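You operate a simulated robot arm through the tools that you are given. There is no shell and no other tool. Be economical: measure what you need, move in short steps, check, and stop when the job is done.

You are at the controls of a simulated robot arm. One attempt, no reset.

TASK
Trim the charger to 29 volts by the multimeter.
Fine: dial on V first, red probe in the red jack, black in the black.
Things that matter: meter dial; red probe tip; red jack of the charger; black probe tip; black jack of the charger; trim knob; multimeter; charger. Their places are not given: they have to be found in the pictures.

Only the result counts: the job must be done as asked and must still hold three seconds after the hand-in. Knocking over, shifting, dropping, spilling or breaking anything else fails it.

THE ROBOT
A 6-joint arm with a two-finger parallel gripper, fixed in place. Base frame: the origin is at the foot of the arm, x ahead of it, y to its left, z up. Units: m, degrees, N and s.
Its first joint turns from -66.0 to 66.0 degrees. Payload 2.1 kg.
Tool frame: the origin (TCP) lies between the finger pads and is the grasp point; the fingertips stand 0.03 m ahead of it; z points along the fingers, y is the line along which they close. Largest opening 0.094 m; finger width 0.028, thickness 0.01; the body of the gripper, 0.05 by 0.096 m, starts 0.055 m behind the TCP.
Orientation is that of the tool frame in the base frame, as a unit quaternion [w, x, y, z]. With the fingers straight down and closing along the base's y, the tool's x points along the base's -x, its y along +y and its z along -z.

THE INTERFACE
- The arm moves only by the tool move_arm. Its argument "plan" is a list of rows, each a list of 3 entries, a list of its own where there are three numbers: the finger opening in m, from 0 to 0.094, then the shift along the base's x, y, z in m, then the turn, a rotation vector about the base's x, y, z in degrees. In form: [[hand, [tx, ty, tz], [ax, ay, az]], ...]. A call has 1 to 8 rows; each row shifts and turns the commanded pose from where the row before left it. Rows are played at 5 a second. More than 0.05 m and 8.6 degrees between two rows, or a gripper value outside its range, and nothing of the call is played. A pose out of reach is approached as far as the arm can. The call stops where the force on the tool passes 40 N (or 10 N more than at its start, if that is more) or the arm is blocked; 0.2 s more then pass. Each finger travels about 0.072 m/s and halts on what it meets, pressing with about 42 N; the grip force reading is that of the motor and also rises with nothing between the fingers. The clock runs only during rows and for 0.2 s after the last one: add rows that do not move to give the fingers time. It gives the time, the measured TCP pose, the force on the tool (base axes), the opening and the grip force at its end, in the units of the frame above (readings bear some noise), and new pictures: "show" is both (left out), scene, wrist or none.
- Cameras (640 x 400 px; columns grow to the right, rows downward): "scene" is fixed at [0.0622, -0.3916, 0.4944]; the picture's right is [0.65, -0.76, 0.00], its down [-0.39, -0.33, -0.86] and it looks along [0.65, 0.56, -0.51] (base axes); focal length 214 px, centre (320, 200). "wrist" rides on the gripper at [0.076, 0.014, -0.102] in the tool frame; the picture's right is [-0.18, 0.98, 0.00], its down [-0.75, -0.14, -0.64] and it looks along [-0.63, -0.12, 0.77] (tool axes); focal length 243 px, centre (320, 200).
- point_at(camera, pixels): for up to 12 pixels [column, row] of the newest picture of that camera ("zoom" is the newest enlarged one), the place [x, y, z] in the base frame of the surface seen there, good to about 0.002 m, but the place of the scene camera against the robot may be out by one fixed shift of up to 0.018 m in any direction. No time passes.
- zoom(camera, box): a new picture of the part [left, top, right, bottom] of that camera's present view, enlarged. No time passes.
- hand_in(): hands the job in; it is judged then, once.

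Keep the steps short. Do not move on a guess: measure, check each grasp and each placing, and mend mistakes. In all there are 80 turns and 200 pictures (those below and enlarged ones count). Leave the gripper open and the arm clear of the work at the hand-in unless told otherwise, and finish with a single line.

The tools are called after "Request:" by a JSON object that holds its "method" and its "body". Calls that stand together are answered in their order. move_arm: Moves the arm, as the interface text tells. Its arguments: {"type":"object","properties":{"plan":{"type":"array","items":{"type":"array"}},"show":{"type":"string","enum":["both","scene","wrist","none"]}},"required":["plan"]} The other tools are called the same way: point_at (camera, pixels) gives the place of the surface under pixels of a picture; zoom (camera, box) takes an enlarged picture of a part of a camera's view; hand_in () hands the job in.

At the start:

```text
time_s: 0.0
position: [0.2793, -0.1734, 0.4093]
tcp_rot: [0.0, 0.0, 1.0, 0.001]
force: [-0.1, 0.5, 0.0]
width: 0.094
grasp_force: 0.1
```

scene: 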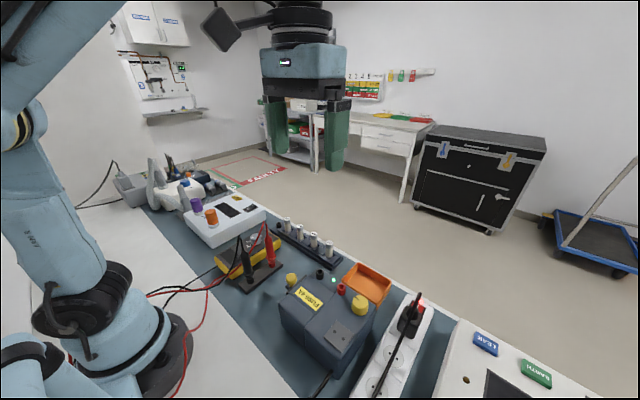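
wrist: 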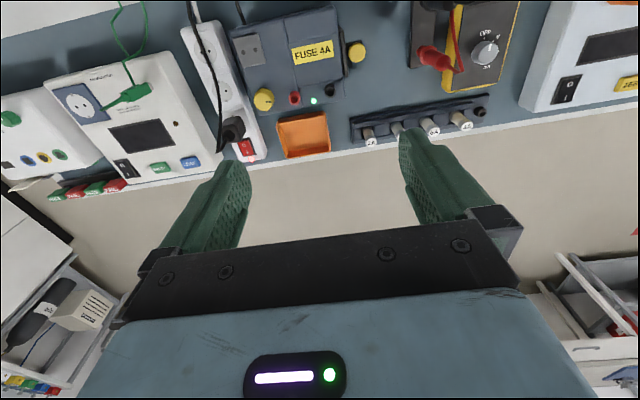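

I see the charger (FUSE 4A) with yellow knobs and the yellow multimeter with the probe stand. I'll enlarge both views.

Request:
{"method": "zoom", "body": {"camera": "scene", "box": [200, 220, 400, 380]}}

Request:
{"method": "zoom", "body": {"camera": "wrist", "box": [220, 0, 540, 160]}}

```text
2.50 times, centred on (300, 300) of scene
```

zoom: 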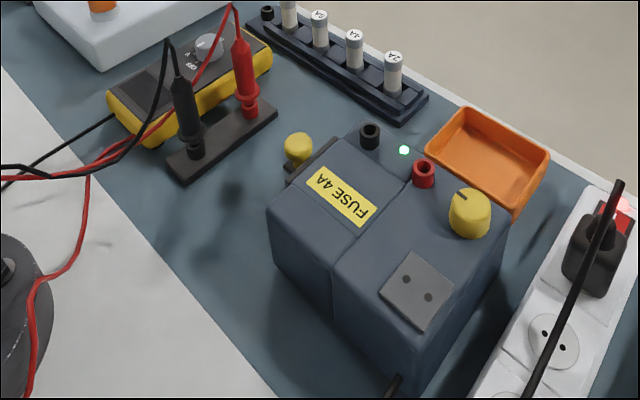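

```text
2.00 times, centred on (380, 80) of wrist
```

zoom: 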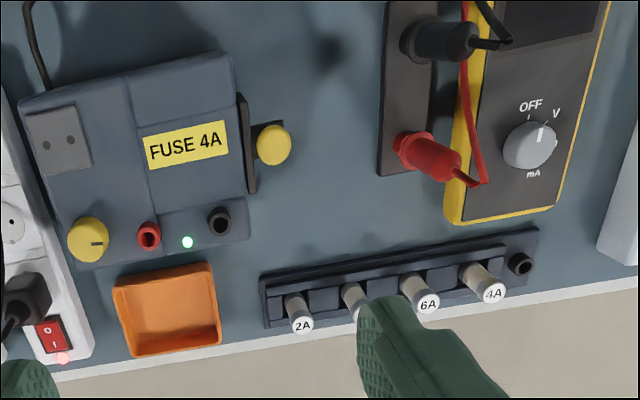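

I'll measure the main points in the wrist enlargement and, for the scene camera's offset, in the scene view.

Request:
{"method": "point_at", "body": {"camera": "zoom", "pixels": [[529, 145], [548, 130], [405, 150], [440, 160], [410, 40], [460, 40], [149, 236], [219, 221], [88, 240], [187, 150], [395, 100], [480, 120]]}}

Request:
{"method": "point_at", "body": {"camera": "scene", "pixels": [[283, 235], [268, 238], [246, 252], [343, 286], [321, 273], [361, 300], [308, 298]]}}

Request:
{"method": "zoom", "body": {"camera": "wrist", "box": [400, 0, 560, 100]}}

Request:
{"method": "zoom", "body": {"camera": "scene", "box": [210, 220, 300, 290]}}

```text
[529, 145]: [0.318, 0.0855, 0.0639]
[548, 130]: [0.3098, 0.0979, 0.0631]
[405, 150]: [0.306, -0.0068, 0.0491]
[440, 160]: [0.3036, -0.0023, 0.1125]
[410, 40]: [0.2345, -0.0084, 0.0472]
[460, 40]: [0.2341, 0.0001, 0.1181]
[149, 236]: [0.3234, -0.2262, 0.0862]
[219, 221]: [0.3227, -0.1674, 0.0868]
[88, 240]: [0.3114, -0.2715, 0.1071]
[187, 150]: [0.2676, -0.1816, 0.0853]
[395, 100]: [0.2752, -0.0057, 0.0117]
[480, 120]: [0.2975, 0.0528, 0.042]
```

```text
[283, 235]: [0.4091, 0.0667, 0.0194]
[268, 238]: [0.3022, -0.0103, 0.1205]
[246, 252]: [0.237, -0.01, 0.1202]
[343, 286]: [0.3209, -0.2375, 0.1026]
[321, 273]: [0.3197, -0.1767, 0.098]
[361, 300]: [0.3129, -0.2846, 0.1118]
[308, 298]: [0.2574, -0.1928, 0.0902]
```

```text
4.00 times, centred on (480, 50) of wrist
```

zoom: 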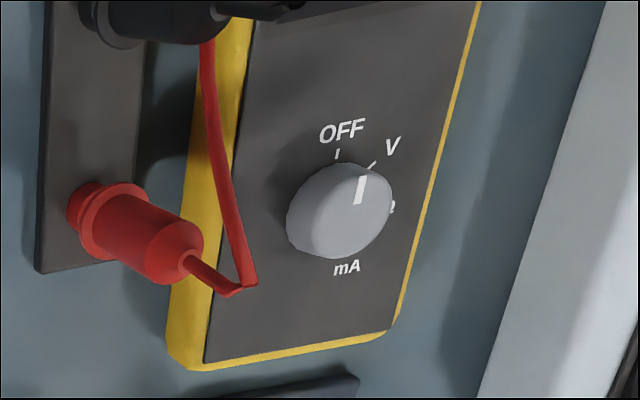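

```text
5.71 times, centred on (255, 255) of scene
```

zoom: 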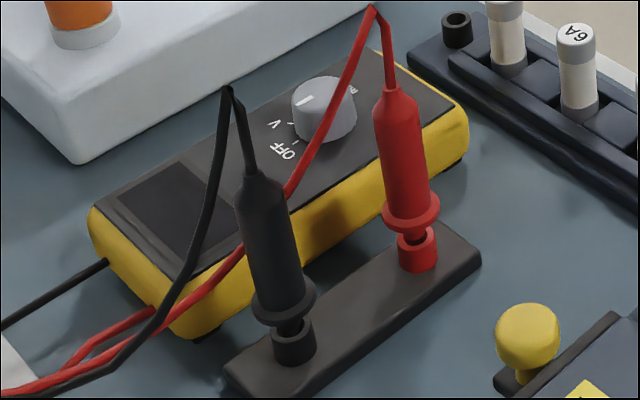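

The dial pointer seems to sit near V, perhaps just past it; I need a closer look. I'll move above the dial (about 0.316, 0.083), staying high.

Request:
{"method": "move_arm", "body": {"plan": [[0.094, [0.003, 0.036, -0.022], [0, 0, 0]], [0.094, [0.003, 0.036, -0.022], [0, 0, 0]], [0.094, [0.003, 0.036, -0.022], [0, 0, 0]], [0.094, [0.003, 0.036, -0.022], [0, 0, 0]], [0.094, [0.003, 0.036, -0.022], [0, 0, 0]], [0.094, [0.003, 0.036, -0.022], [0, 0, 0]], [0.094, [0.003, 0.036, -0.022], [0, 0, 0]]]}}

Request:
{"method": "zoom", "body": {"camera": "wrist", "box": [240, 20, 400, 120]}}

```text
time_s: 1.6
position: [0.3001, 0.0784, 0.255]
tcp_rot: [0.0, 0.001, 1.0, 0.0]
force: [-0.3, 0.7, -0.3]
width: 0.094
grasp_force: 0.0
```

scene: 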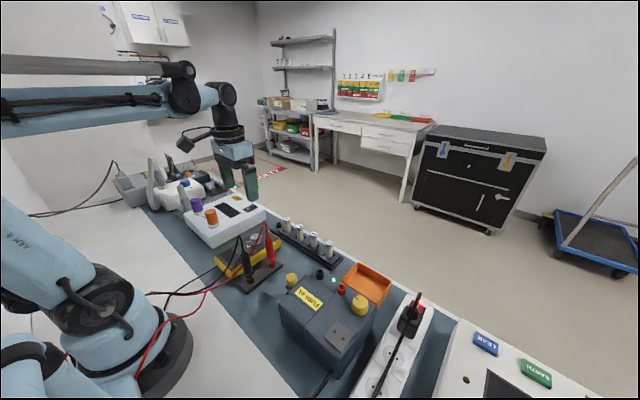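
wrist: 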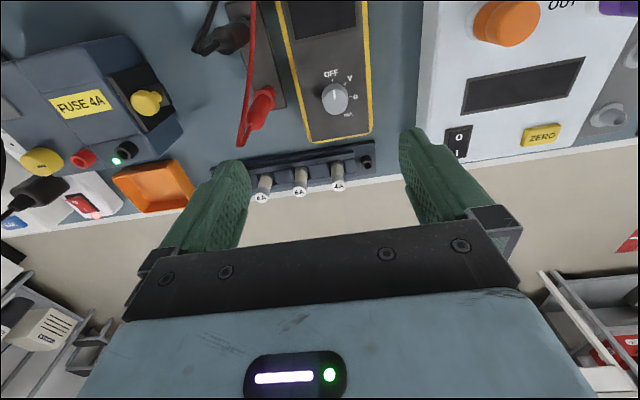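

```text
4.00 times, centred on (320, 70) of wrist
```

zoom: 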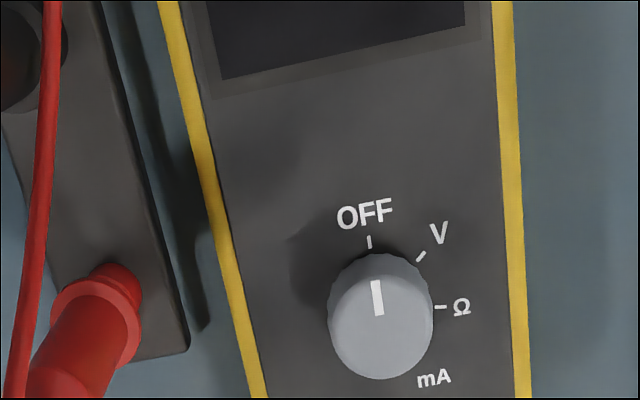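

The dial points at OFF; V is roughly 45–50° clockwise. I'll measure dial top, ticks, and red probe.

Request:
{"method": "point_at", "body": {"camera": "zoom", "pixels": [[380, 315], [376, 283], [378, 312], [332, 315], [431, 315], [370, 241], [420, 256], [440, 307], [436, 377], [540, 200], [110, 275], [100, 310]]}}

Request:
{"method": "zoom", "body": {"camera": "wrist", "box": [0, 0, 320, 200]}}

```text
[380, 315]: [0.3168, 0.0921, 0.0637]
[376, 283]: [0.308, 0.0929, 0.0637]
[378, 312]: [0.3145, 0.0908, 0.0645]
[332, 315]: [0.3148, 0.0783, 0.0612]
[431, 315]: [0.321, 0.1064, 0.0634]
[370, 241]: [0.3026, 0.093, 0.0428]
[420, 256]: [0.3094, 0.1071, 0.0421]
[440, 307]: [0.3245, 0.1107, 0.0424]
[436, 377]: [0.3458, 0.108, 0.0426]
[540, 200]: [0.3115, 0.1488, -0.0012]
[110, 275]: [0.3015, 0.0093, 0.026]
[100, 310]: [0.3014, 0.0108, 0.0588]
```

```text
2.00 times, centred on (160, 100) of wrist
```

zoom: 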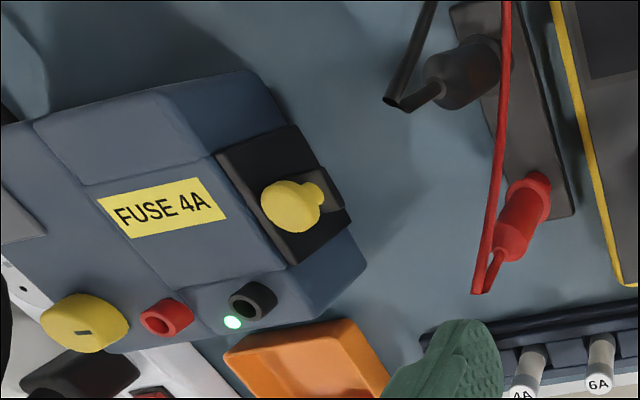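

Dial axis comes out near (0.3205, 0.0925), top z 0.064, V about 50° clockwise from OFF. I'll go above it and check the alignment.

Request:
{"method": "move_arm", "body": {"plan": [[0.06, [0.01, 0.007, -0.04], [0, 0, 0]], [0.06, [0.0104, 0.0071, -0.045], [0, 0, 0]], [0.06, [0, 0, -0.045], [0, 0, 0]], [0.06, [0, 0, 0], [0, 0, 0]]], "show": "both"}}

```text
time_s: 2.6
position: [0.3216, 0.0938, 0.1256]
tcp_rot: [-0.001, 0.0, 1.0, -0.001]
force: [0.0, -0.2, -0.4]
width: 0.0599
grasp_force: 0.0
```

scene: 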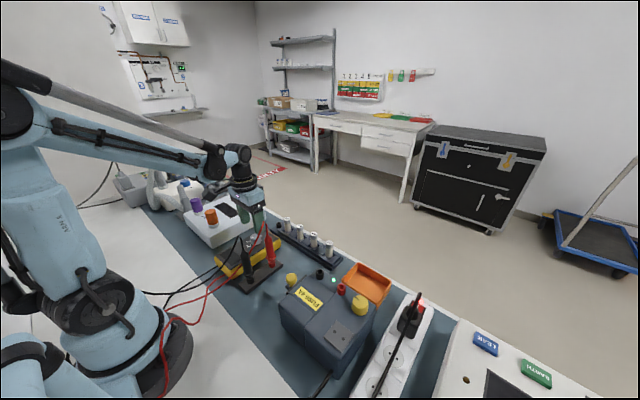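
wrist: 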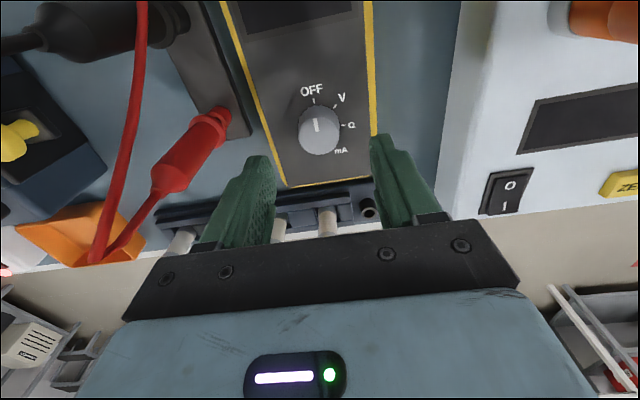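

Dial sits between the fingers. I'll re-measure it and the red probe from here.

Request:
{"method": "zoom", "body": {"camera": "wrist", "box": [260, 70, 388, 150]}}

Request:
{"method": "point_at", "body": {"camera": "wrist", "pixels": [[319, 133], [298, 130], [341, 130], [315, 101], [334, 107], [344, 124], [217, 116], [209, 127], [189, 150], [170, 178]]}}

```text
5.00 times, centred on (324, 110) of wrist
```

zoom: 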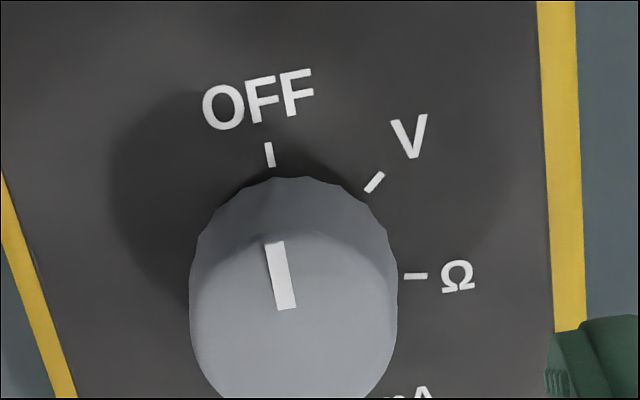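

```text
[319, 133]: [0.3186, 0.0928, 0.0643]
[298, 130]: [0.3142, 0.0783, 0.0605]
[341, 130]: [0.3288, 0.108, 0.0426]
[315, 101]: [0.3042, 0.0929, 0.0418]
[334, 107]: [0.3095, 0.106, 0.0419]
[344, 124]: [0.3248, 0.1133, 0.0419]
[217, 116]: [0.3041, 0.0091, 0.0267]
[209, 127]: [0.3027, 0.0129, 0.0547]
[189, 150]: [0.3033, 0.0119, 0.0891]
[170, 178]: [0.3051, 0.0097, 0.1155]
```

Centred within about 1 mm. Down 4.6 cm, then close on the dial.

Request:
{"method": "move_arm", "body": {"plan": [[0.06, [-0.001, -0.001, -0.023], [0, 0, 0]], [0.06, [0, 0, -0.023], [0, 0, 0]], [0.06, [0, 0, 0], [0, 0, 0]], [0.02, [0, 0, 0], [0, 0, 0]], [0.02, [0, 0, 0], [0, 0, 0]], [0.02, [0, 0, 0], [0, 0, 0]]], "show": "wrist"}}

```text
time_s: 4.0
position: [0.3185, 0.0916, 0.0794]
tcp_rot: [-0.001, -0.001, 1.0, 0.003]
force: [2.7, 28.6, -18.9]
width: 0.0308
grasp_force: 45.0
```

wrist: 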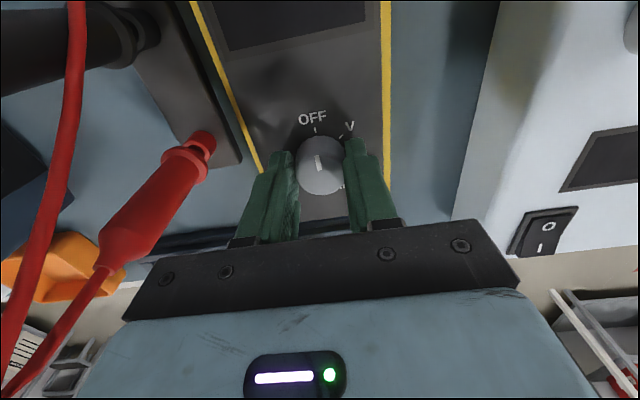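

Gripped (0.031 m) but with a 28 N side load; I'll ease the command by about 1 mm toward +y and slightly down.

Request:
{"method": "move_arm", "body": {"plan": [[0.02, [0, 0.001, -0.0005], [0, 0, 0]], [0.02, [0, 0, 0], [0, 0, 0]]], "show": "none"}}

```text
time_s: 4.6
position: [0.3183, 0.0924, 0.0793]
tcp_rot: [0.0, -0.001, 1.0, 0.003]
force: [3.2, 22.5, 6.2]
width: 0.0309
grasp_force: 44.4
```

Request:
{"method": "move_arm", "body": {"plan": [[0.02, [0, 0.0015, 0], [0, 0, 0]], [0.02, [0, 0.0015, 0], [0, 0, 0]], [0.02, [0, 0, 0], [0, 0, 0]]], "show": "wrist"}}

```text
time_s: 5.5
position: [0.3184, 0.0923, 0.08]
tcp_rot: [-0.001, 0.002, 1.0, -0.004]
force: [-1.0, -1.6, 3.7]
width: 0.0309
grasp_force: 45.2
stopped in row 3: the force on the tool passed its limit (the readings are from after the stop); the commanded pose is now the measured one
```

wrist: 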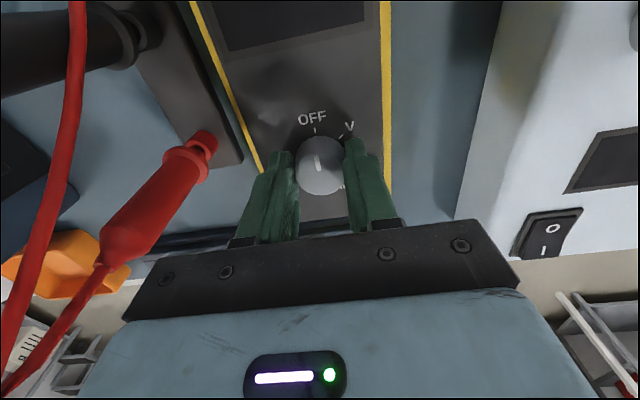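

The load is now gone. Turn clockwise (-z) by 24° first and check.

Request:
{"method": "move_arm", "body": {"plan": [[0.02, [0, 0, 0], [0, 0, -6]], [0.02, [0, 0, 0], [0, 0, -6]], [0.02, [0, 0, 0], [0, 0, -6]], [0.02, [0, 0, 0], [0, 0, -6]]], "show": "wrist"}}

```text
time_s: 6.5
position: [0.3192, 0.0938, 0.079]
tcp_rot: [-0.001, 0.21, 0.978, -0.002]
force: [3.2, 17.4, 2.4]
width: 0.0308
grasp_force: 45.4
```

wrist: 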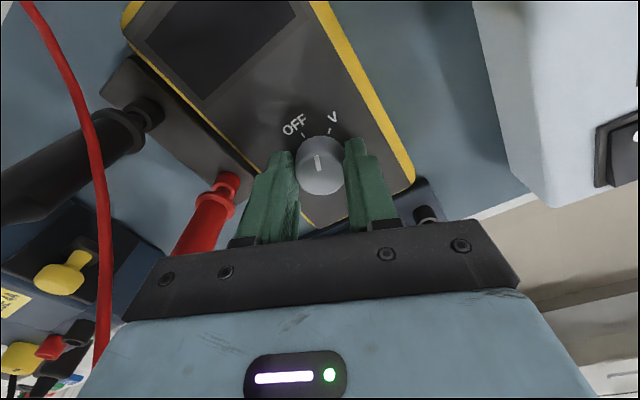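

The dial turns with the fingers. Another 26°, with a small +y relief.

Request:
{"method": "move_arm", "body": {"plan": [[0.02, [0, 0.0007, 0], [0, 0, -6.5]], [0.02, [0, 0, 0], [0, 0, -6.5]], [0.02, [0, 0, 0], [0, 0, -6.5]], [0.02, [0, 0, 0], [0, 0, -6.5]], [0.02, [0, 0, 0], [0, 0, 0]]], "show": "wrist"}}

Request:
{"method": "zoom", "body": {"camera": "wrist", "box": [240, 80, 400, 180]}}

```text
time_s: 7.3
position: [0.3193, 0.095, 0.0798]
tcp_rot: [0.0, 0.373, 0.928, -0.001]
force: [2.5, -0.1, -6.4]
width: 0.031
grasp_force: 45.2
stopped in row 4: the force on the tool passed its limit (the readings are from after the stop); the commanded pose is now the measured one
```

wrist: 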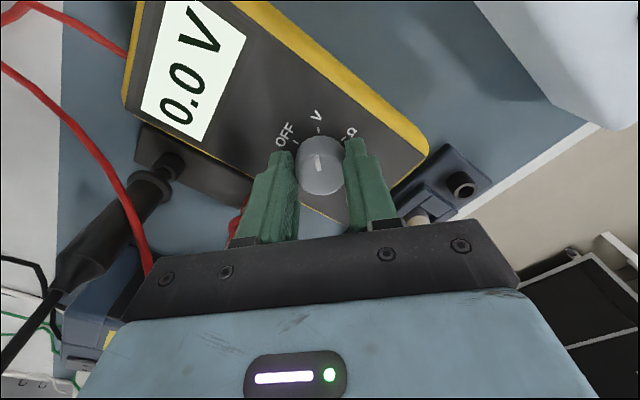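

```text
4.00 times, centred on (320, 130) of wrist
```

zoom: 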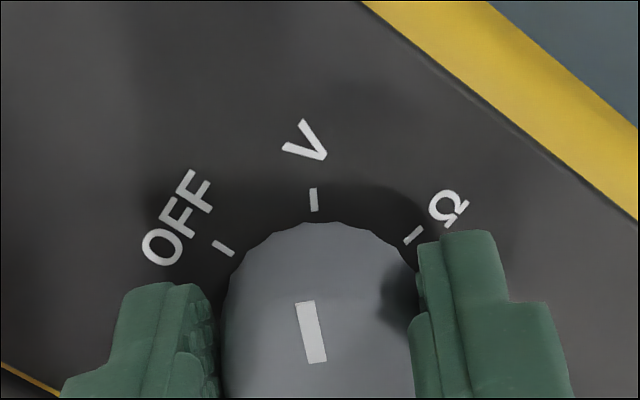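

The display reads 0.0 V, so the dial is in V, about 4° short of centre. I'll finish the 4° and release.

Request:
{"method": "move_arm", "body": {"plan": [[0.02, [0, 0, 0], [0, 0, -4]], [0.02, [0, 0, 0], [0, 0, 0]], [0.06, [0, 0, 0], [0, 0, 0]], [0.06, [0, 0, 0], [0, 0, 0]], [0.06, [0, 0, 0.03], [0, 0, 0]], [0.06, [0, 0, 0.05], [0, 0, 0]], [0.06, [0, 0, 0.05], [0, 0, 0]], [0.06, [0, 0, 0], [0, 0, 0]]]}}

Request:
{"method": "zoom", "body": {"camera": "wrist", "box": [230, 40, 390, 140]}}

```text
time_s: 9.1
position: [0.32, 0.096, 0.21]
tcp_rot: [-0.001, 0.405, 0.914, -0.001]
force: [0.4, 0.6, 1.0]
width: 0.0598
grasp_force: 0.1
```

scene: 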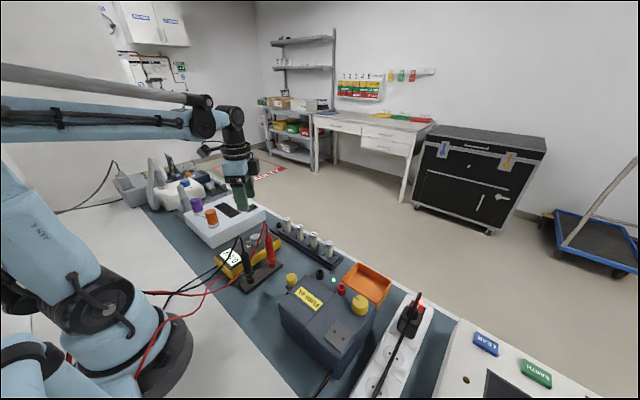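
wrist: 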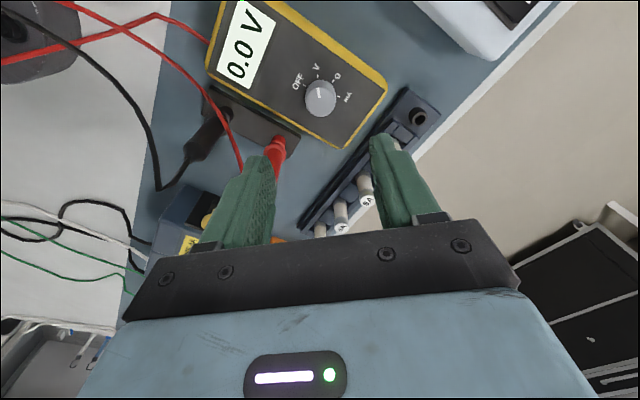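

```text
4.00 times, centred on (310, 90) of wrist
```

zoom: 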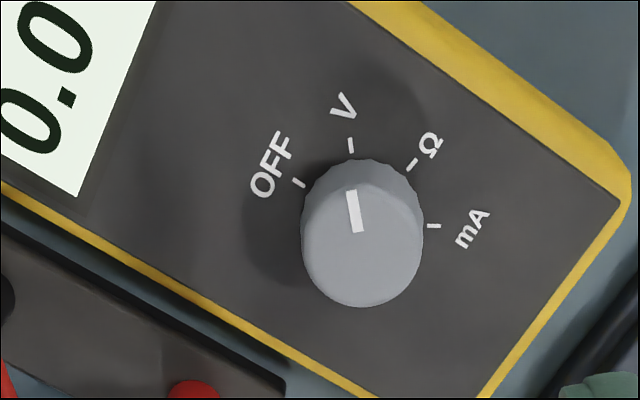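

Dial is on V cleanly. Next, the red probe: turn back to yaw 0 and move above it (about 0.308, 0.004) at a height above the cable.

Request:
{"method": "move_arm", "body": {"plan": [[0.06, [-0.002, -0.015, 0.005], [0, 0, 8]], [0.06, [-0.002, -0.015, 0.005], [0, 0, 8]], [0.06, [-0.002, -0.015, 0.005], [0, 0, 8]], [0.06, [-0.002, -0.015, 0], [0, 0, 8]], [0.06, [-0.002, -0.015, 0], [0, 0, 8]], [0.06, [-0.002, -0.015, 0], [0, 0, 7.8]], [0.06, [0, 0, 0], [0, 0, 0]]]}}

Request:
{"method": "zoom", "body": {"camera": "scene", "box": [210, 210, 310, 290]}}

Request:
{"method": "zoom", "body": {"camera": "wrist", "box": [220, 20, 412, 140]}}

```text
time_s: 10.7
position: [0.3069, 0.0046, 0.2225]
tcp_rot: [0.0, -0.001, 1.0, -0.001]
force: [0.1, -0.7, -0.2]
width: 0.0599
grasp_force: 0.1
```

scene: 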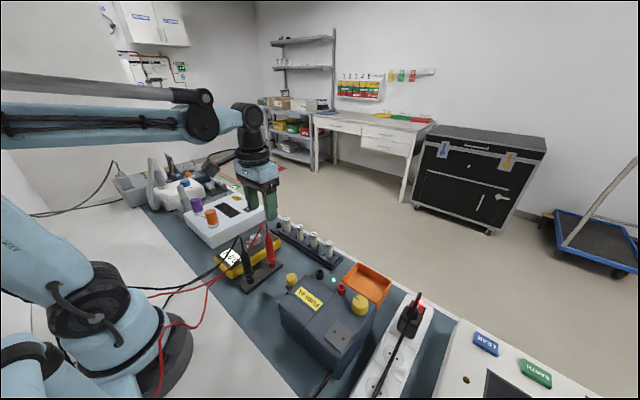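
wrist: 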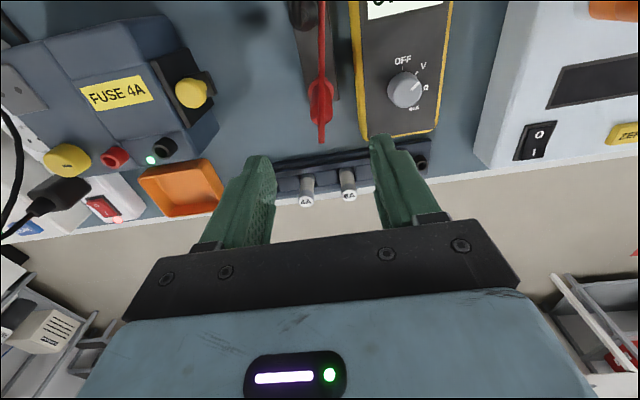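

```text
5.00 times, centred on (260, 250) of scene
```

zoom: 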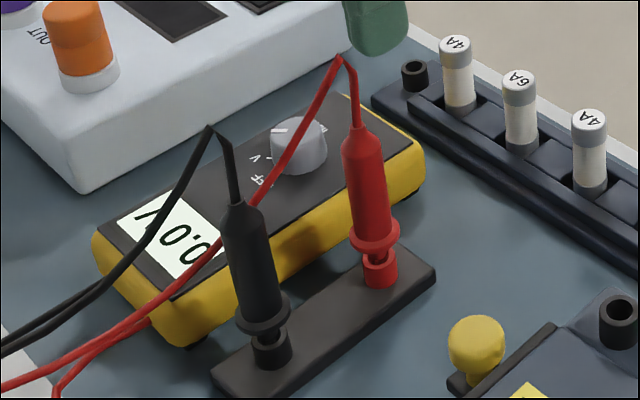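

```text
3.33 times, centred on (316, 80) of wrist
```

zoom: 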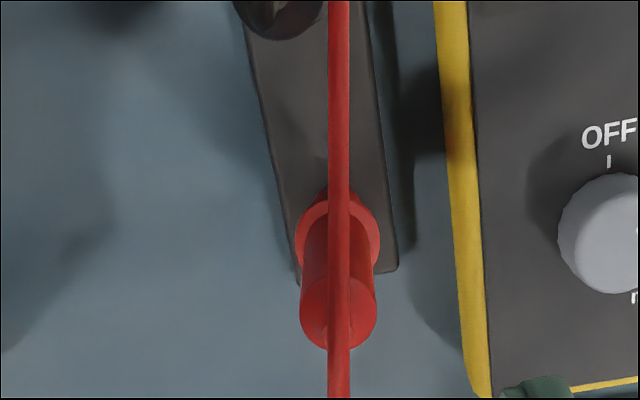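

Measuring the red probe flange edges, body top edges and cable.

Request:
{"method": "point_at", "body": {"camera": "zoom", "pixels": [[299, 240], [377, 240], [338, 205], [310, 310], [370, 310], [315, 330], [338, 390], [338, 100], [338, 10], [312, 270], [365, 270]]}}

Request:
{"method": "point_at", "body": {"camera": "scene", "pixels": [[278, 222], [281, 236], [283, 248], [284, 257], [286, 264], [301, 240], [258, 257], [261, 273]]}}

```text
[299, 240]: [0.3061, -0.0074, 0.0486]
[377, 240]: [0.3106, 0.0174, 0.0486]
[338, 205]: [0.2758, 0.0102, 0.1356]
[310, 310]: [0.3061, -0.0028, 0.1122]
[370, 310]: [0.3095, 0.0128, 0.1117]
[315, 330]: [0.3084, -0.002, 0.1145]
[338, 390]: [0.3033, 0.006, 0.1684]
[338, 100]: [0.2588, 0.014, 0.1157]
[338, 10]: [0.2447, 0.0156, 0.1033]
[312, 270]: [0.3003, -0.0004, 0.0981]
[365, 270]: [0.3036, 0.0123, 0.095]
```

```text
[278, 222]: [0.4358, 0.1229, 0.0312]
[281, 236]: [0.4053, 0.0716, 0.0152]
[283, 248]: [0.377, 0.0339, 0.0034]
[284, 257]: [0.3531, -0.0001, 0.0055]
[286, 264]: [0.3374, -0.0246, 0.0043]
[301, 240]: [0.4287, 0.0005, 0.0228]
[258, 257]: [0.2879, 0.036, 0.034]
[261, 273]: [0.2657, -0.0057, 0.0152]
```

Red probe axis ≈ (0.308, 0.005), body 16 mm thick from z 0.055 to 0.115. I'll descend to z 0.10 while watching the force.

Request:
{"method": "move_arm", "body": {"plan": [[0.05, [0.001, 0.0004, -0.04], [0, 0, 0]], [0.05, [0, 0, -0.03], [0, 0, 0]], [0.05, [0, 0, -0.03], [0, 0, 0]], [0.05, [0, 0, -0.0225], [0, 0, 0]], [0.05, [0, 0, 0], [0, 0, 0]]]}}

```text
time_s: 11.9
position: [0.3068, 0.005, 0.1007]
tcp_rot: [0.0, -0.001, 1.0, -0.001]
force: [0.2, 1.5, 0.1]
width: 0.0502
grasp_force: 0.0
```

scene: 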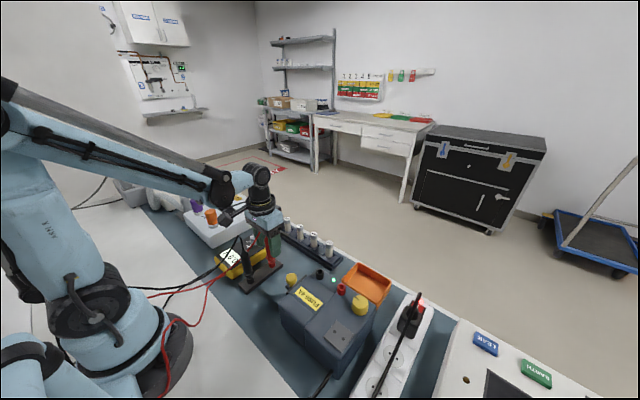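
wrist: 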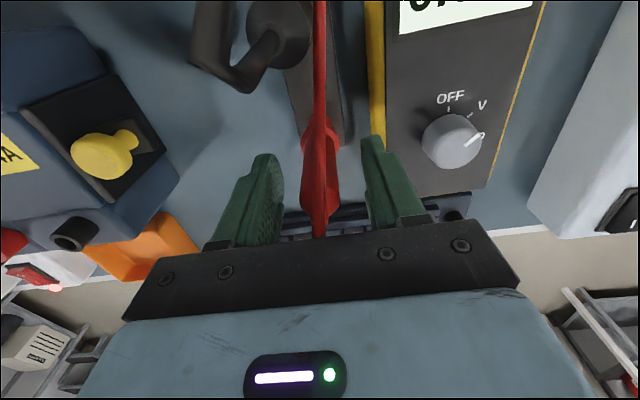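

The probe is between the fingers with no contact force. Close.

Request:
{"method": "move_arm", "body": {"plan": [[0.01, [0, 0, 0], [0, 0, 0]], [0.01, [0, 0, 0], [0, 0, 0]], [0.01, [0, 0, 0], [0, 0, 0]], [0.01, [0, 0, 0], [0, 0, 0]]], "show": "wrist"}}

```text
time_s: 12.9
position: [0.3081, 0.0052, 0.1018]
tcp_rot: [0.0, -0.001, 1.0, -0.002]
force: [-0.7, -3.9, 0.9]
width: 0.0195
grasp_force: 42.5
```

wrist: 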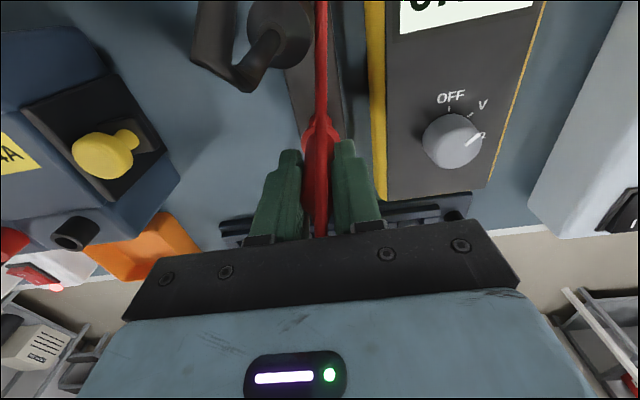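

Gripped (19.5 mm). Lift straight up 10 cm in steps.

Request:
{"method": "move_arm", "body": {"plan": [[0.01, [0, 0, 0.015], [0, 0, 0]], [0.01, [0, 0, 0.02], [0, 0, 0]], [0.01, [0, 0, 0.03], [0, 0, 0]], [0.01, [0, 0, 0.035], [0, 0, 0]], [0.01, [0, 0, 0], [0, 0, 0]]]}}

Request:
{"method": "zoom", "body": {"camera": "scene", "box": [210, 190, 360, 310]}}

```text
time_s: 14.1
position: [0.3074, 0.0067, 0.2031]
tcp_rot: [0.0, -0.001, 1.0, -0.001]
force: [-0.3, -0.1, -0.5]
width: 0.0196
grasp_force: 41.8
```

scene: 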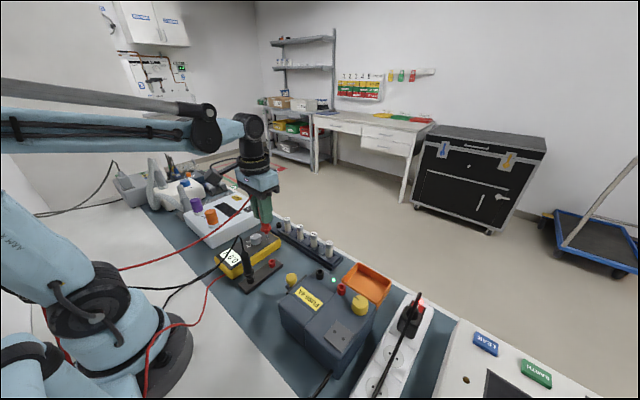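
wrist: 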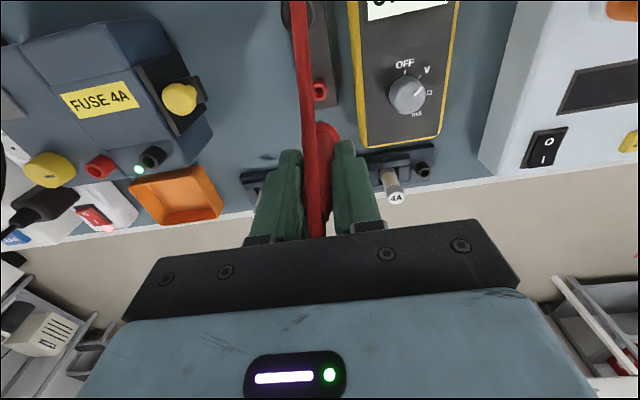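

```text
3.33 times, centred on (285, 250) of scene
```

zoom: 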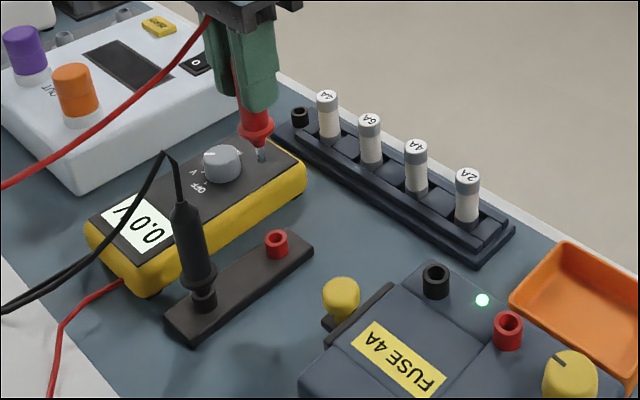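

Red probe is free, short metal tip visible. Measure the empty stand jack (for reference) and charger jacks.

Request:
{"method": "zoom", "body": {"camera": "wrist", "box": [60, 60, 220, 160]}}

Request:
{"method": "point_at", "body": {"camera": "wrist", "pixels": [[319, 87], [313, 91], [326, 91], [319, 97], [319, 91], [99, 167], [88, 165], [110, 165], [100, 155], [152, 155], [143, 155], [162, 150]]}}

```text
4.00 times, centred on (140, 110) of wrist
```

zoom: 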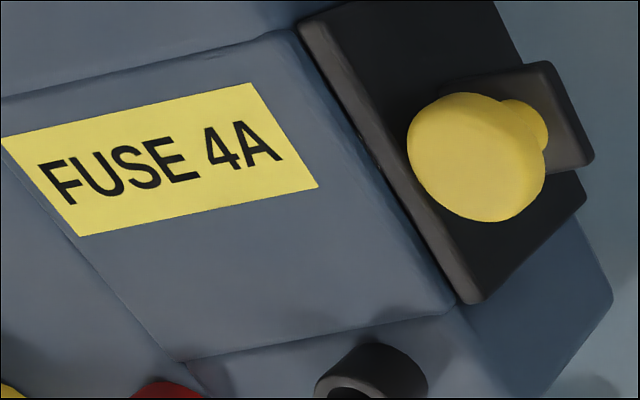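

```text
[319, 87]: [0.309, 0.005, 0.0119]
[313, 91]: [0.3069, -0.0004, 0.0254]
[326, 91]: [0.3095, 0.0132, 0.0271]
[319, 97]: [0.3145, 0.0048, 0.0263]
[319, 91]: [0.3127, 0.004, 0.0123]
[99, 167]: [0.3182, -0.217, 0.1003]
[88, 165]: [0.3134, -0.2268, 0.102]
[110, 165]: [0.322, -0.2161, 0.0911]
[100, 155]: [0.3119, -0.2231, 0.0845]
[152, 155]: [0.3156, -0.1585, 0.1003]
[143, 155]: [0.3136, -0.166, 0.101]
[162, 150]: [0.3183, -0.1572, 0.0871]
```

Jack rims are at about z 0.1015 on the charger vs 0.0265 on the stand, so insertion is TCP z ≈ 0.1765. Moving toward the charger, tip well clear.

Request:
{"method": "move_arm", "body": {"plan": [[0.01, [0, -0.03, 0.02], [0, 0, 0]], [0.01, [0, -0.045, 0.015], [0, 0, 0]], [0.01, [0, -0.045, 0], [0, 0, 0]], [0.01, [0, -0.045, 0], [0, 0, 0]], [0.01, [0, -0.02, 0], [0, 0, 0]], [0.01, [0, 0, 0], [0, 0, 0]]]}}

Request:
{"method": "zoom", "body": {"camera": "wrist", "box": [200, 40, 440, 190]}}

```text
time_s: 15.5
position: [0.3087, -0.1816, 0.2379]
tcp_rot: [0.001, 0.0, 1.0, 0.0]
force: [0.2, -0.4, -0.1]
width: 0.0191
grasp_force: 41.5
```

scene: 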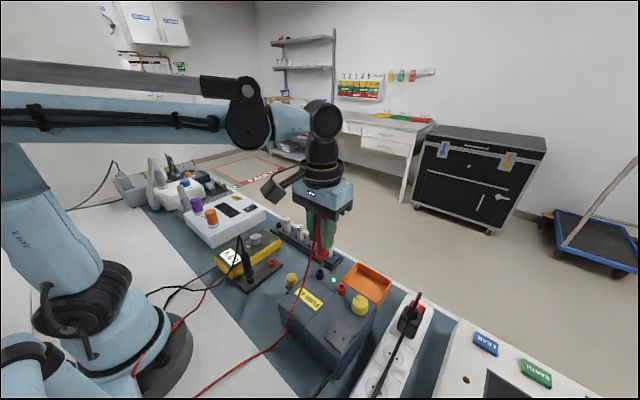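
wrist: 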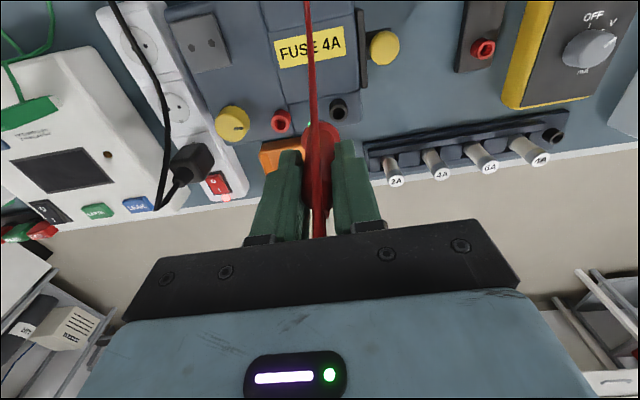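

```text
2.67 times, centred on (320, 115) of wrist
```

zoom: 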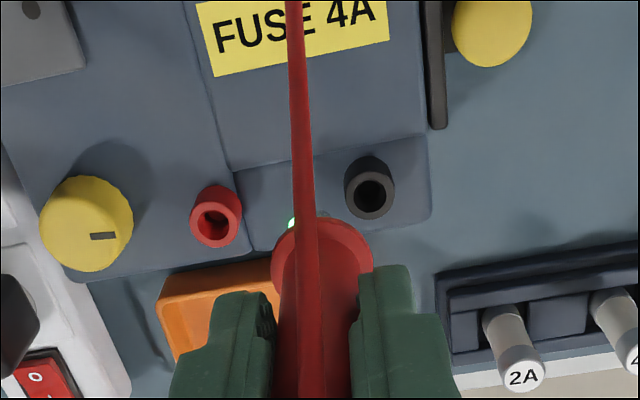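

Measure the red jack rim (left, right, far, near) and the black one.

Request:
{"method": "point_at", "body": {"camera": "zoom", "pixels": [[195, 218], [233, 218], [215, 243], [214, 203], [349, 192], [391, 192], [371, 214], [370, 178], [103, 236], [52, 215], [130, 215], [470, 30]]}}

Request:
{"method": "zoom", "body": {"camera": "scene", "box": [260, 200, 400, 312]}}

```text
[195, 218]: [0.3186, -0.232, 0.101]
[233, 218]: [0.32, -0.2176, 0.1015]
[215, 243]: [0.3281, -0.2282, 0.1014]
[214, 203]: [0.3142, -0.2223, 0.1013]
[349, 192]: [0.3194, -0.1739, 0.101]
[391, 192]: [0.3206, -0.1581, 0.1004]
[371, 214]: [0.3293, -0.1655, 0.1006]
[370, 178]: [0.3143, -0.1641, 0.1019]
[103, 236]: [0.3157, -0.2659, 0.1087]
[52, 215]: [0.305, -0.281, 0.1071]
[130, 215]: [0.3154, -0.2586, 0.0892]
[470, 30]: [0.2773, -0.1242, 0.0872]
```

```text
3.57 times, centred on (330, 256) of scene
```

zoom: 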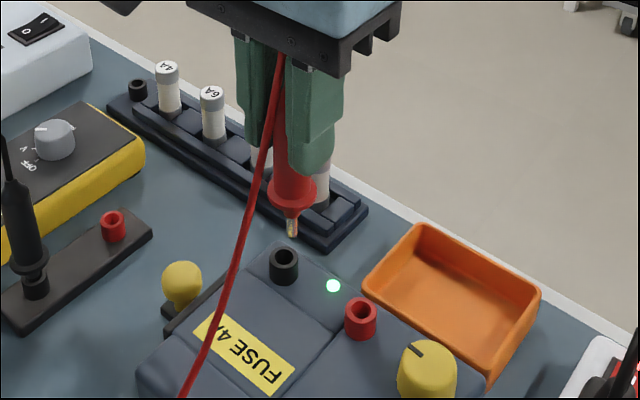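

Red jack axis ≈ (0.321, -0.225), black ≈ (0.3215, -0.166). Move above the red jack, tip just over the rim.

Request:
{"method": "move_arm", "body": {"plan": [[0.01, [0.0065, -0.022, 0], [0, 0, 0]], [0.01, [0.0063, -0.0225, 0], [0, 0, 0]], [0.01, [0, 0, -0.02], [0, 0, 0]], [0.01, [0, 0, -0.02], [0, 0, 0]], [0.01, [0, 0, 0], [0, 0, 0]], [0.01, [0, 0, 0], [0, 0, 0]]]}}

Request:
{"method": "zoom", "body": {"camera": "scene", "box": [300, 240, 380, 310]}}

Request:
{"method": "zoom", "body": {"camera": "wrist", "box": [240, 60, 400, 160]}}

```text
time_s: 16.9
position: [0.3222, -0.2236, 0.1976]
tcp_rot: [0.0, 0.0, 1.0, -0.001]
force: [0.1, 0.5, -0.1]
width: 0.019
grasp_force: 41.4
```

scene: 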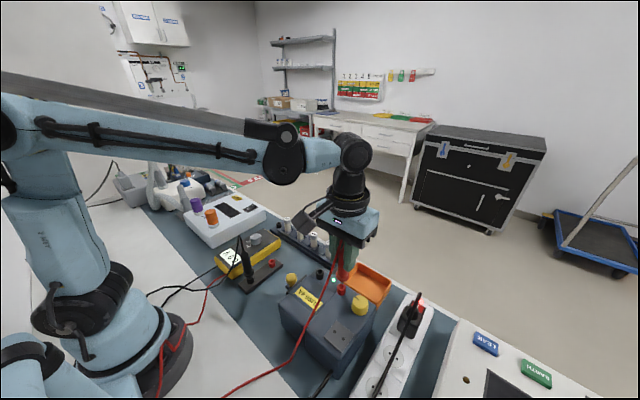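
wrist: 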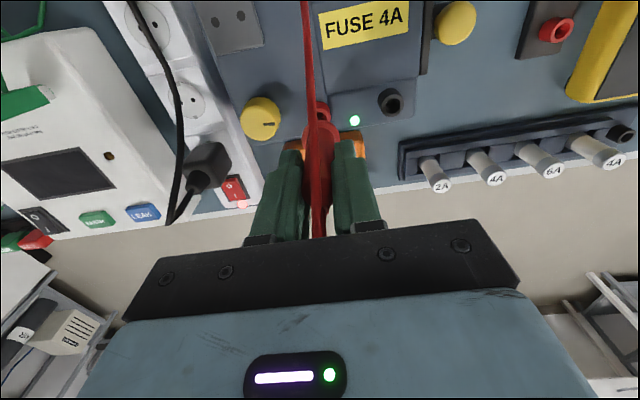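

```text
5.71 times, centred on (340, 275) of scene
```

zoom: 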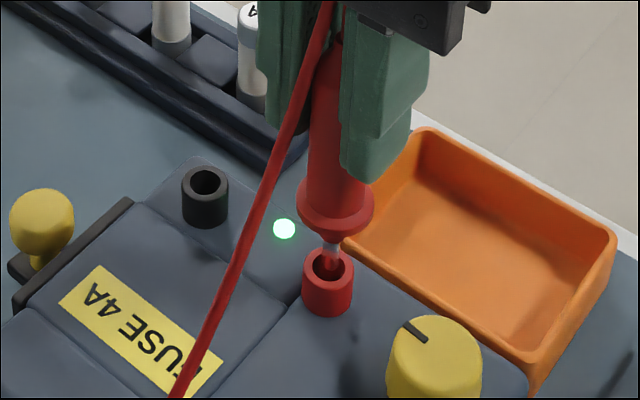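

```text
4.00 times, centred on (320, 110) of wrist
```

zoom: 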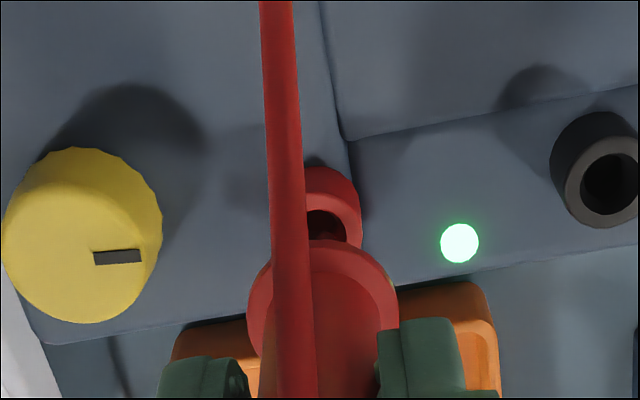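

The tip appears already near the rim, lower than I predicted; I'll measure the flange and body height to find whether the probe slipped in the grip.

Request:
{"method": "point_at", "body": {"camera": "zoom", "pixels": [[256, 300], [390, 295], [340, 250], [360, 260], [335, 330], [320, 205], [350, 200]]}}

Request:
{"method": "zoom", "body": {"camera": "scene", "box": [325, 255, 357, 283]}}

```text
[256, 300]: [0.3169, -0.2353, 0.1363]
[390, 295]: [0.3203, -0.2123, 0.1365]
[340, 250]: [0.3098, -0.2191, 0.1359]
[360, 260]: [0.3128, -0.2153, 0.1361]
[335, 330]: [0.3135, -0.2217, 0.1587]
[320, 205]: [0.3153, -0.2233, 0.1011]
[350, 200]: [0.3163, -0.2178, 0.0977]
```

```text
14.29 times, centred on (341, 269) of scene
```

zoom: 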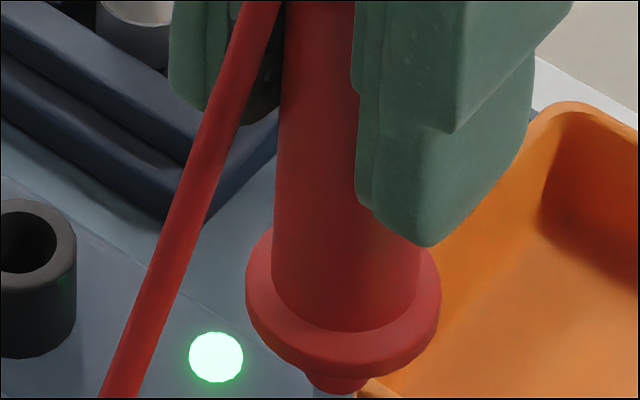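

The probe slipped about 8 mm down in the grip; so seating is only ≈13 mm further down. Lateral error ~1 mm. Look at the tip and rim.

Request:
{"method": "zoom", "body": {"camera": "scene", "box": [325, 270, 357, 298]}}

```text
14.29 times, centred on (341, 284) of scene
```

zoom: 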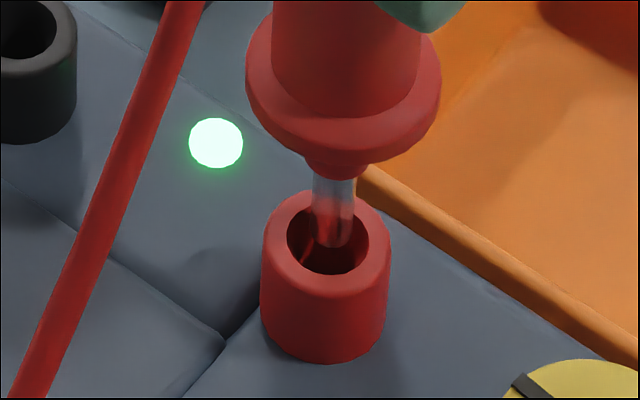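

Tip is over the hole. Shift 0.7 mm toward -y and lower 8 mm.

Request:
{"method": "move_arm", "body": {"plan": [[0.01, [0, -0.0007, 0], [0, 0, 0]], [0.01, [0, 0, -0.003], [0, 0, 0]], [0.01, [0, 0, -0.0025], [0, 0, 0]], [0.01, [0, 0, -0.0025], [0, 0, 0]], [0.01, [0, 0, 0], [0, 0, 0]]], "show": "none"}}

Request:
{"method": "zoom", "body": {"camera": "scene", "box": [325, 270, 357, 298]}}

```text
time_s: 18.1
position: [0.3223, -0.2271, 0.1885]
tcp_rot: [0.0, 0.0, 1.0, -0.002]
force: [-4.0, 4.0, 0.9]
width: 0.0194
grasp_force: 41.9
```

```text
14.29 times, centred on (341, 284) of scene
```

zoom: 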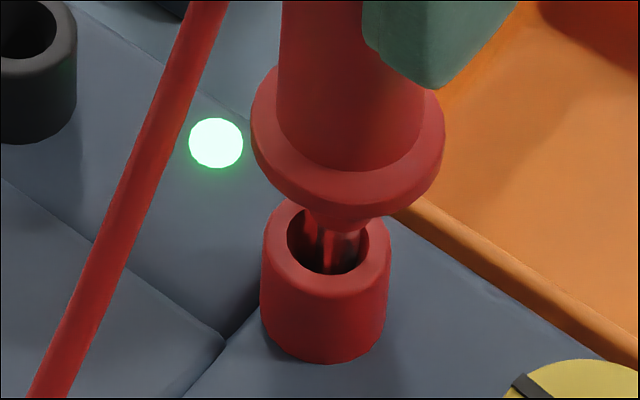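

Tip is in the hole, leaning to the +x/-y side (force -4, +4). Shift (-0.7, +1) mm and continue.

Request:
{"method": "move_arm", "body": {"plan": [[0.01, [-0.0007, 0.001, 0], [0, 0, 0]], [0.01, [0, 0, -0.0025], [0, 0, 0]], [0.01, [0, 0, -0.0025], [0, 0, 0]], [0.01, [0, 0, 0], [0, 0, 0]]], "show": "none"}}

Request:
{"method": "zoom", "body": {"camera": "scene", "box": [325, 270, 357, 298]}}

```text
time_s: 19.1
position: [0.3192, -0.2254, 0.1841]
tcp_rot: [0.0, 0.0, 1.0, 0.0]
force: [-6.2, 4.8, 15.2]
width: 0.0192
grasp_force: 42.4
```

```text
14.29 times, centred on (341, 284) of scene
```

zoom: 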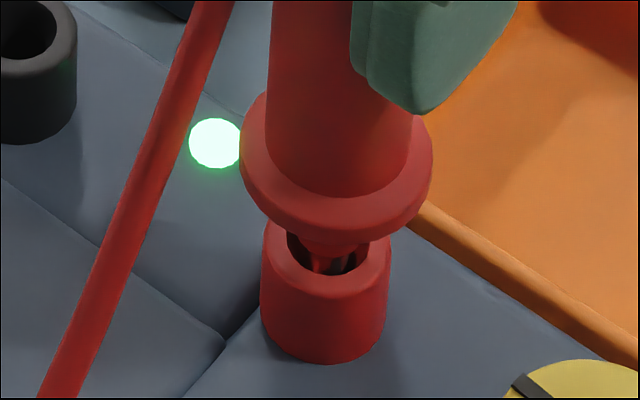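

Nearly at the stand's seating depth; upward 15 N. Ease laterally and press 2 mm more.

Request:
{"method": "move_arm", "body": {"plan": [[0.01, [-0.0006, 0.0006, -0.001], [0, 0, 0]], [0.01, [0, 0, -0.001], [0, 0, 0]], [0.01, [0, 0, 0], [0, 0, 0]]], "show": "wrist"}}

Request:
{"method": "zoom", "body": {"camera": "scene", "box": [325, 270, 357, 298]}}

Request:
{"method": "zoom", "body": {"camera": "wrist", "box": [240, 60, 400, 160]}}

```text
time_s: 19.9
position: [0.3196, -0.224, 0.1821]
tcp_rot: [0.001, 0.0, 1.0, -0.002]
force: [-3.0, 0.9, 28.5]
width: 0.0193
grasp_force: 41.9
```

wrist: 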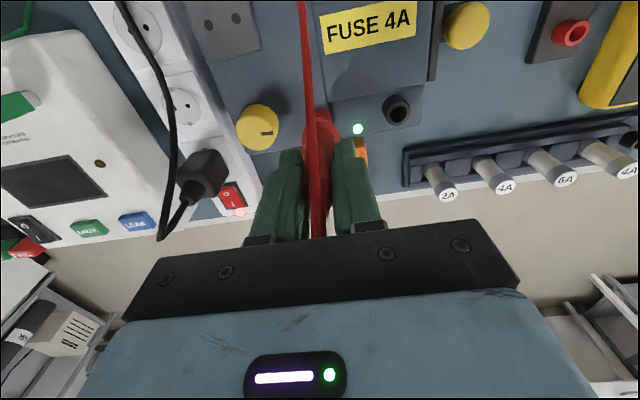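

```text
14.29 times, centred on (341, 284) of scene
```

zoom: 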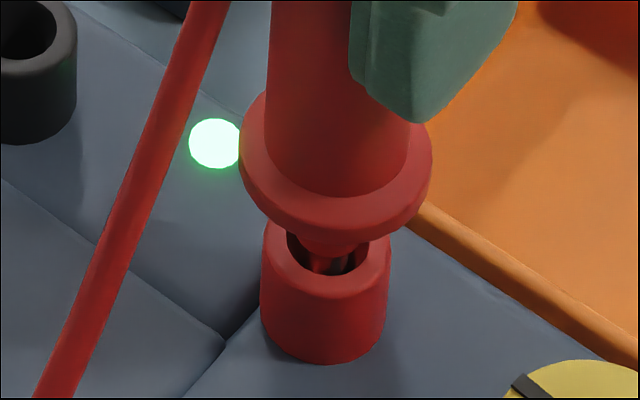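

```text
4.00 times, centred on (320, 110) of wrist
```

zoom: 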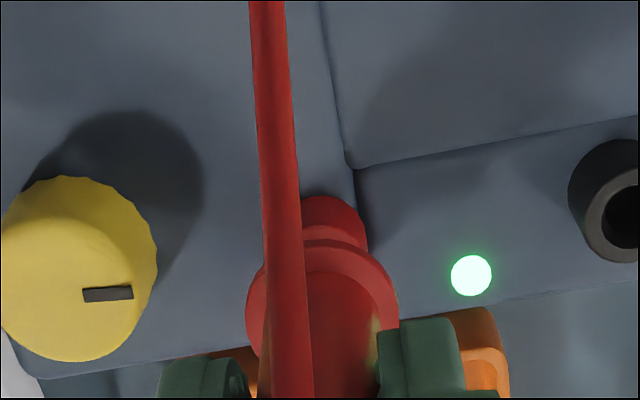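

It has bottomed in the jack (28 N, no further motion). Ease 1.5 mm up, release, and rise.

Request:
{"method": "move_arm", "body": {"plan": [[0.01, [0, 0, 0.0015], [0, 0, 0]], [0.05, [0, 0, 0], [0, 0, 0]], [0.05, [0, 0, 0], [0, 0, 0]], [0.05, [0, 0, 0.03], [0, 0, 0]], [0.05, [0, 0, 0.05], [0, 0, 0]], [0.05, [0, 0, 0.05], [0, 0, 0]], [0.05, [0, 0, 0], [0, 0, 0]]]}}

Request:
{"method": "zoom", "body": {"camera": "scene", "box": [210, 210, 380, 316]}}

```text
time_s: 21.5
position: [0.3218, -0.2251, 0.3171]
tcp_rot: [0.0, 0.0, 1.0, -0.001]
force: [1.0, 0.1, -0.3]
width: 0.05
grasp_force: 0.1
```

scene: 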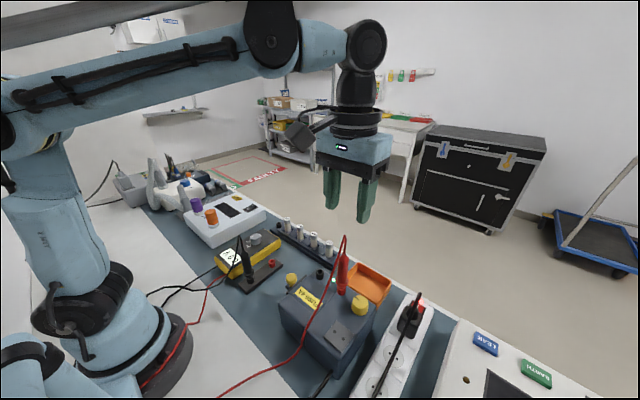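
wrist: 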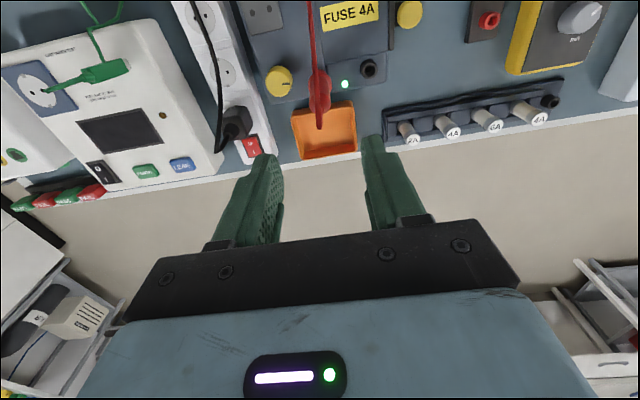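

```text
3.76 times, centred on (295, 263) of scene
```

zoom: 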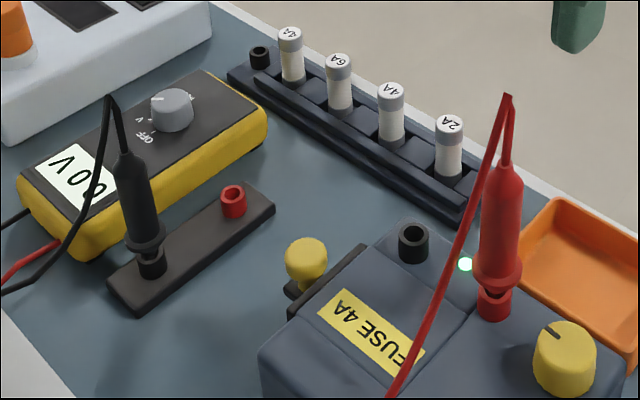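

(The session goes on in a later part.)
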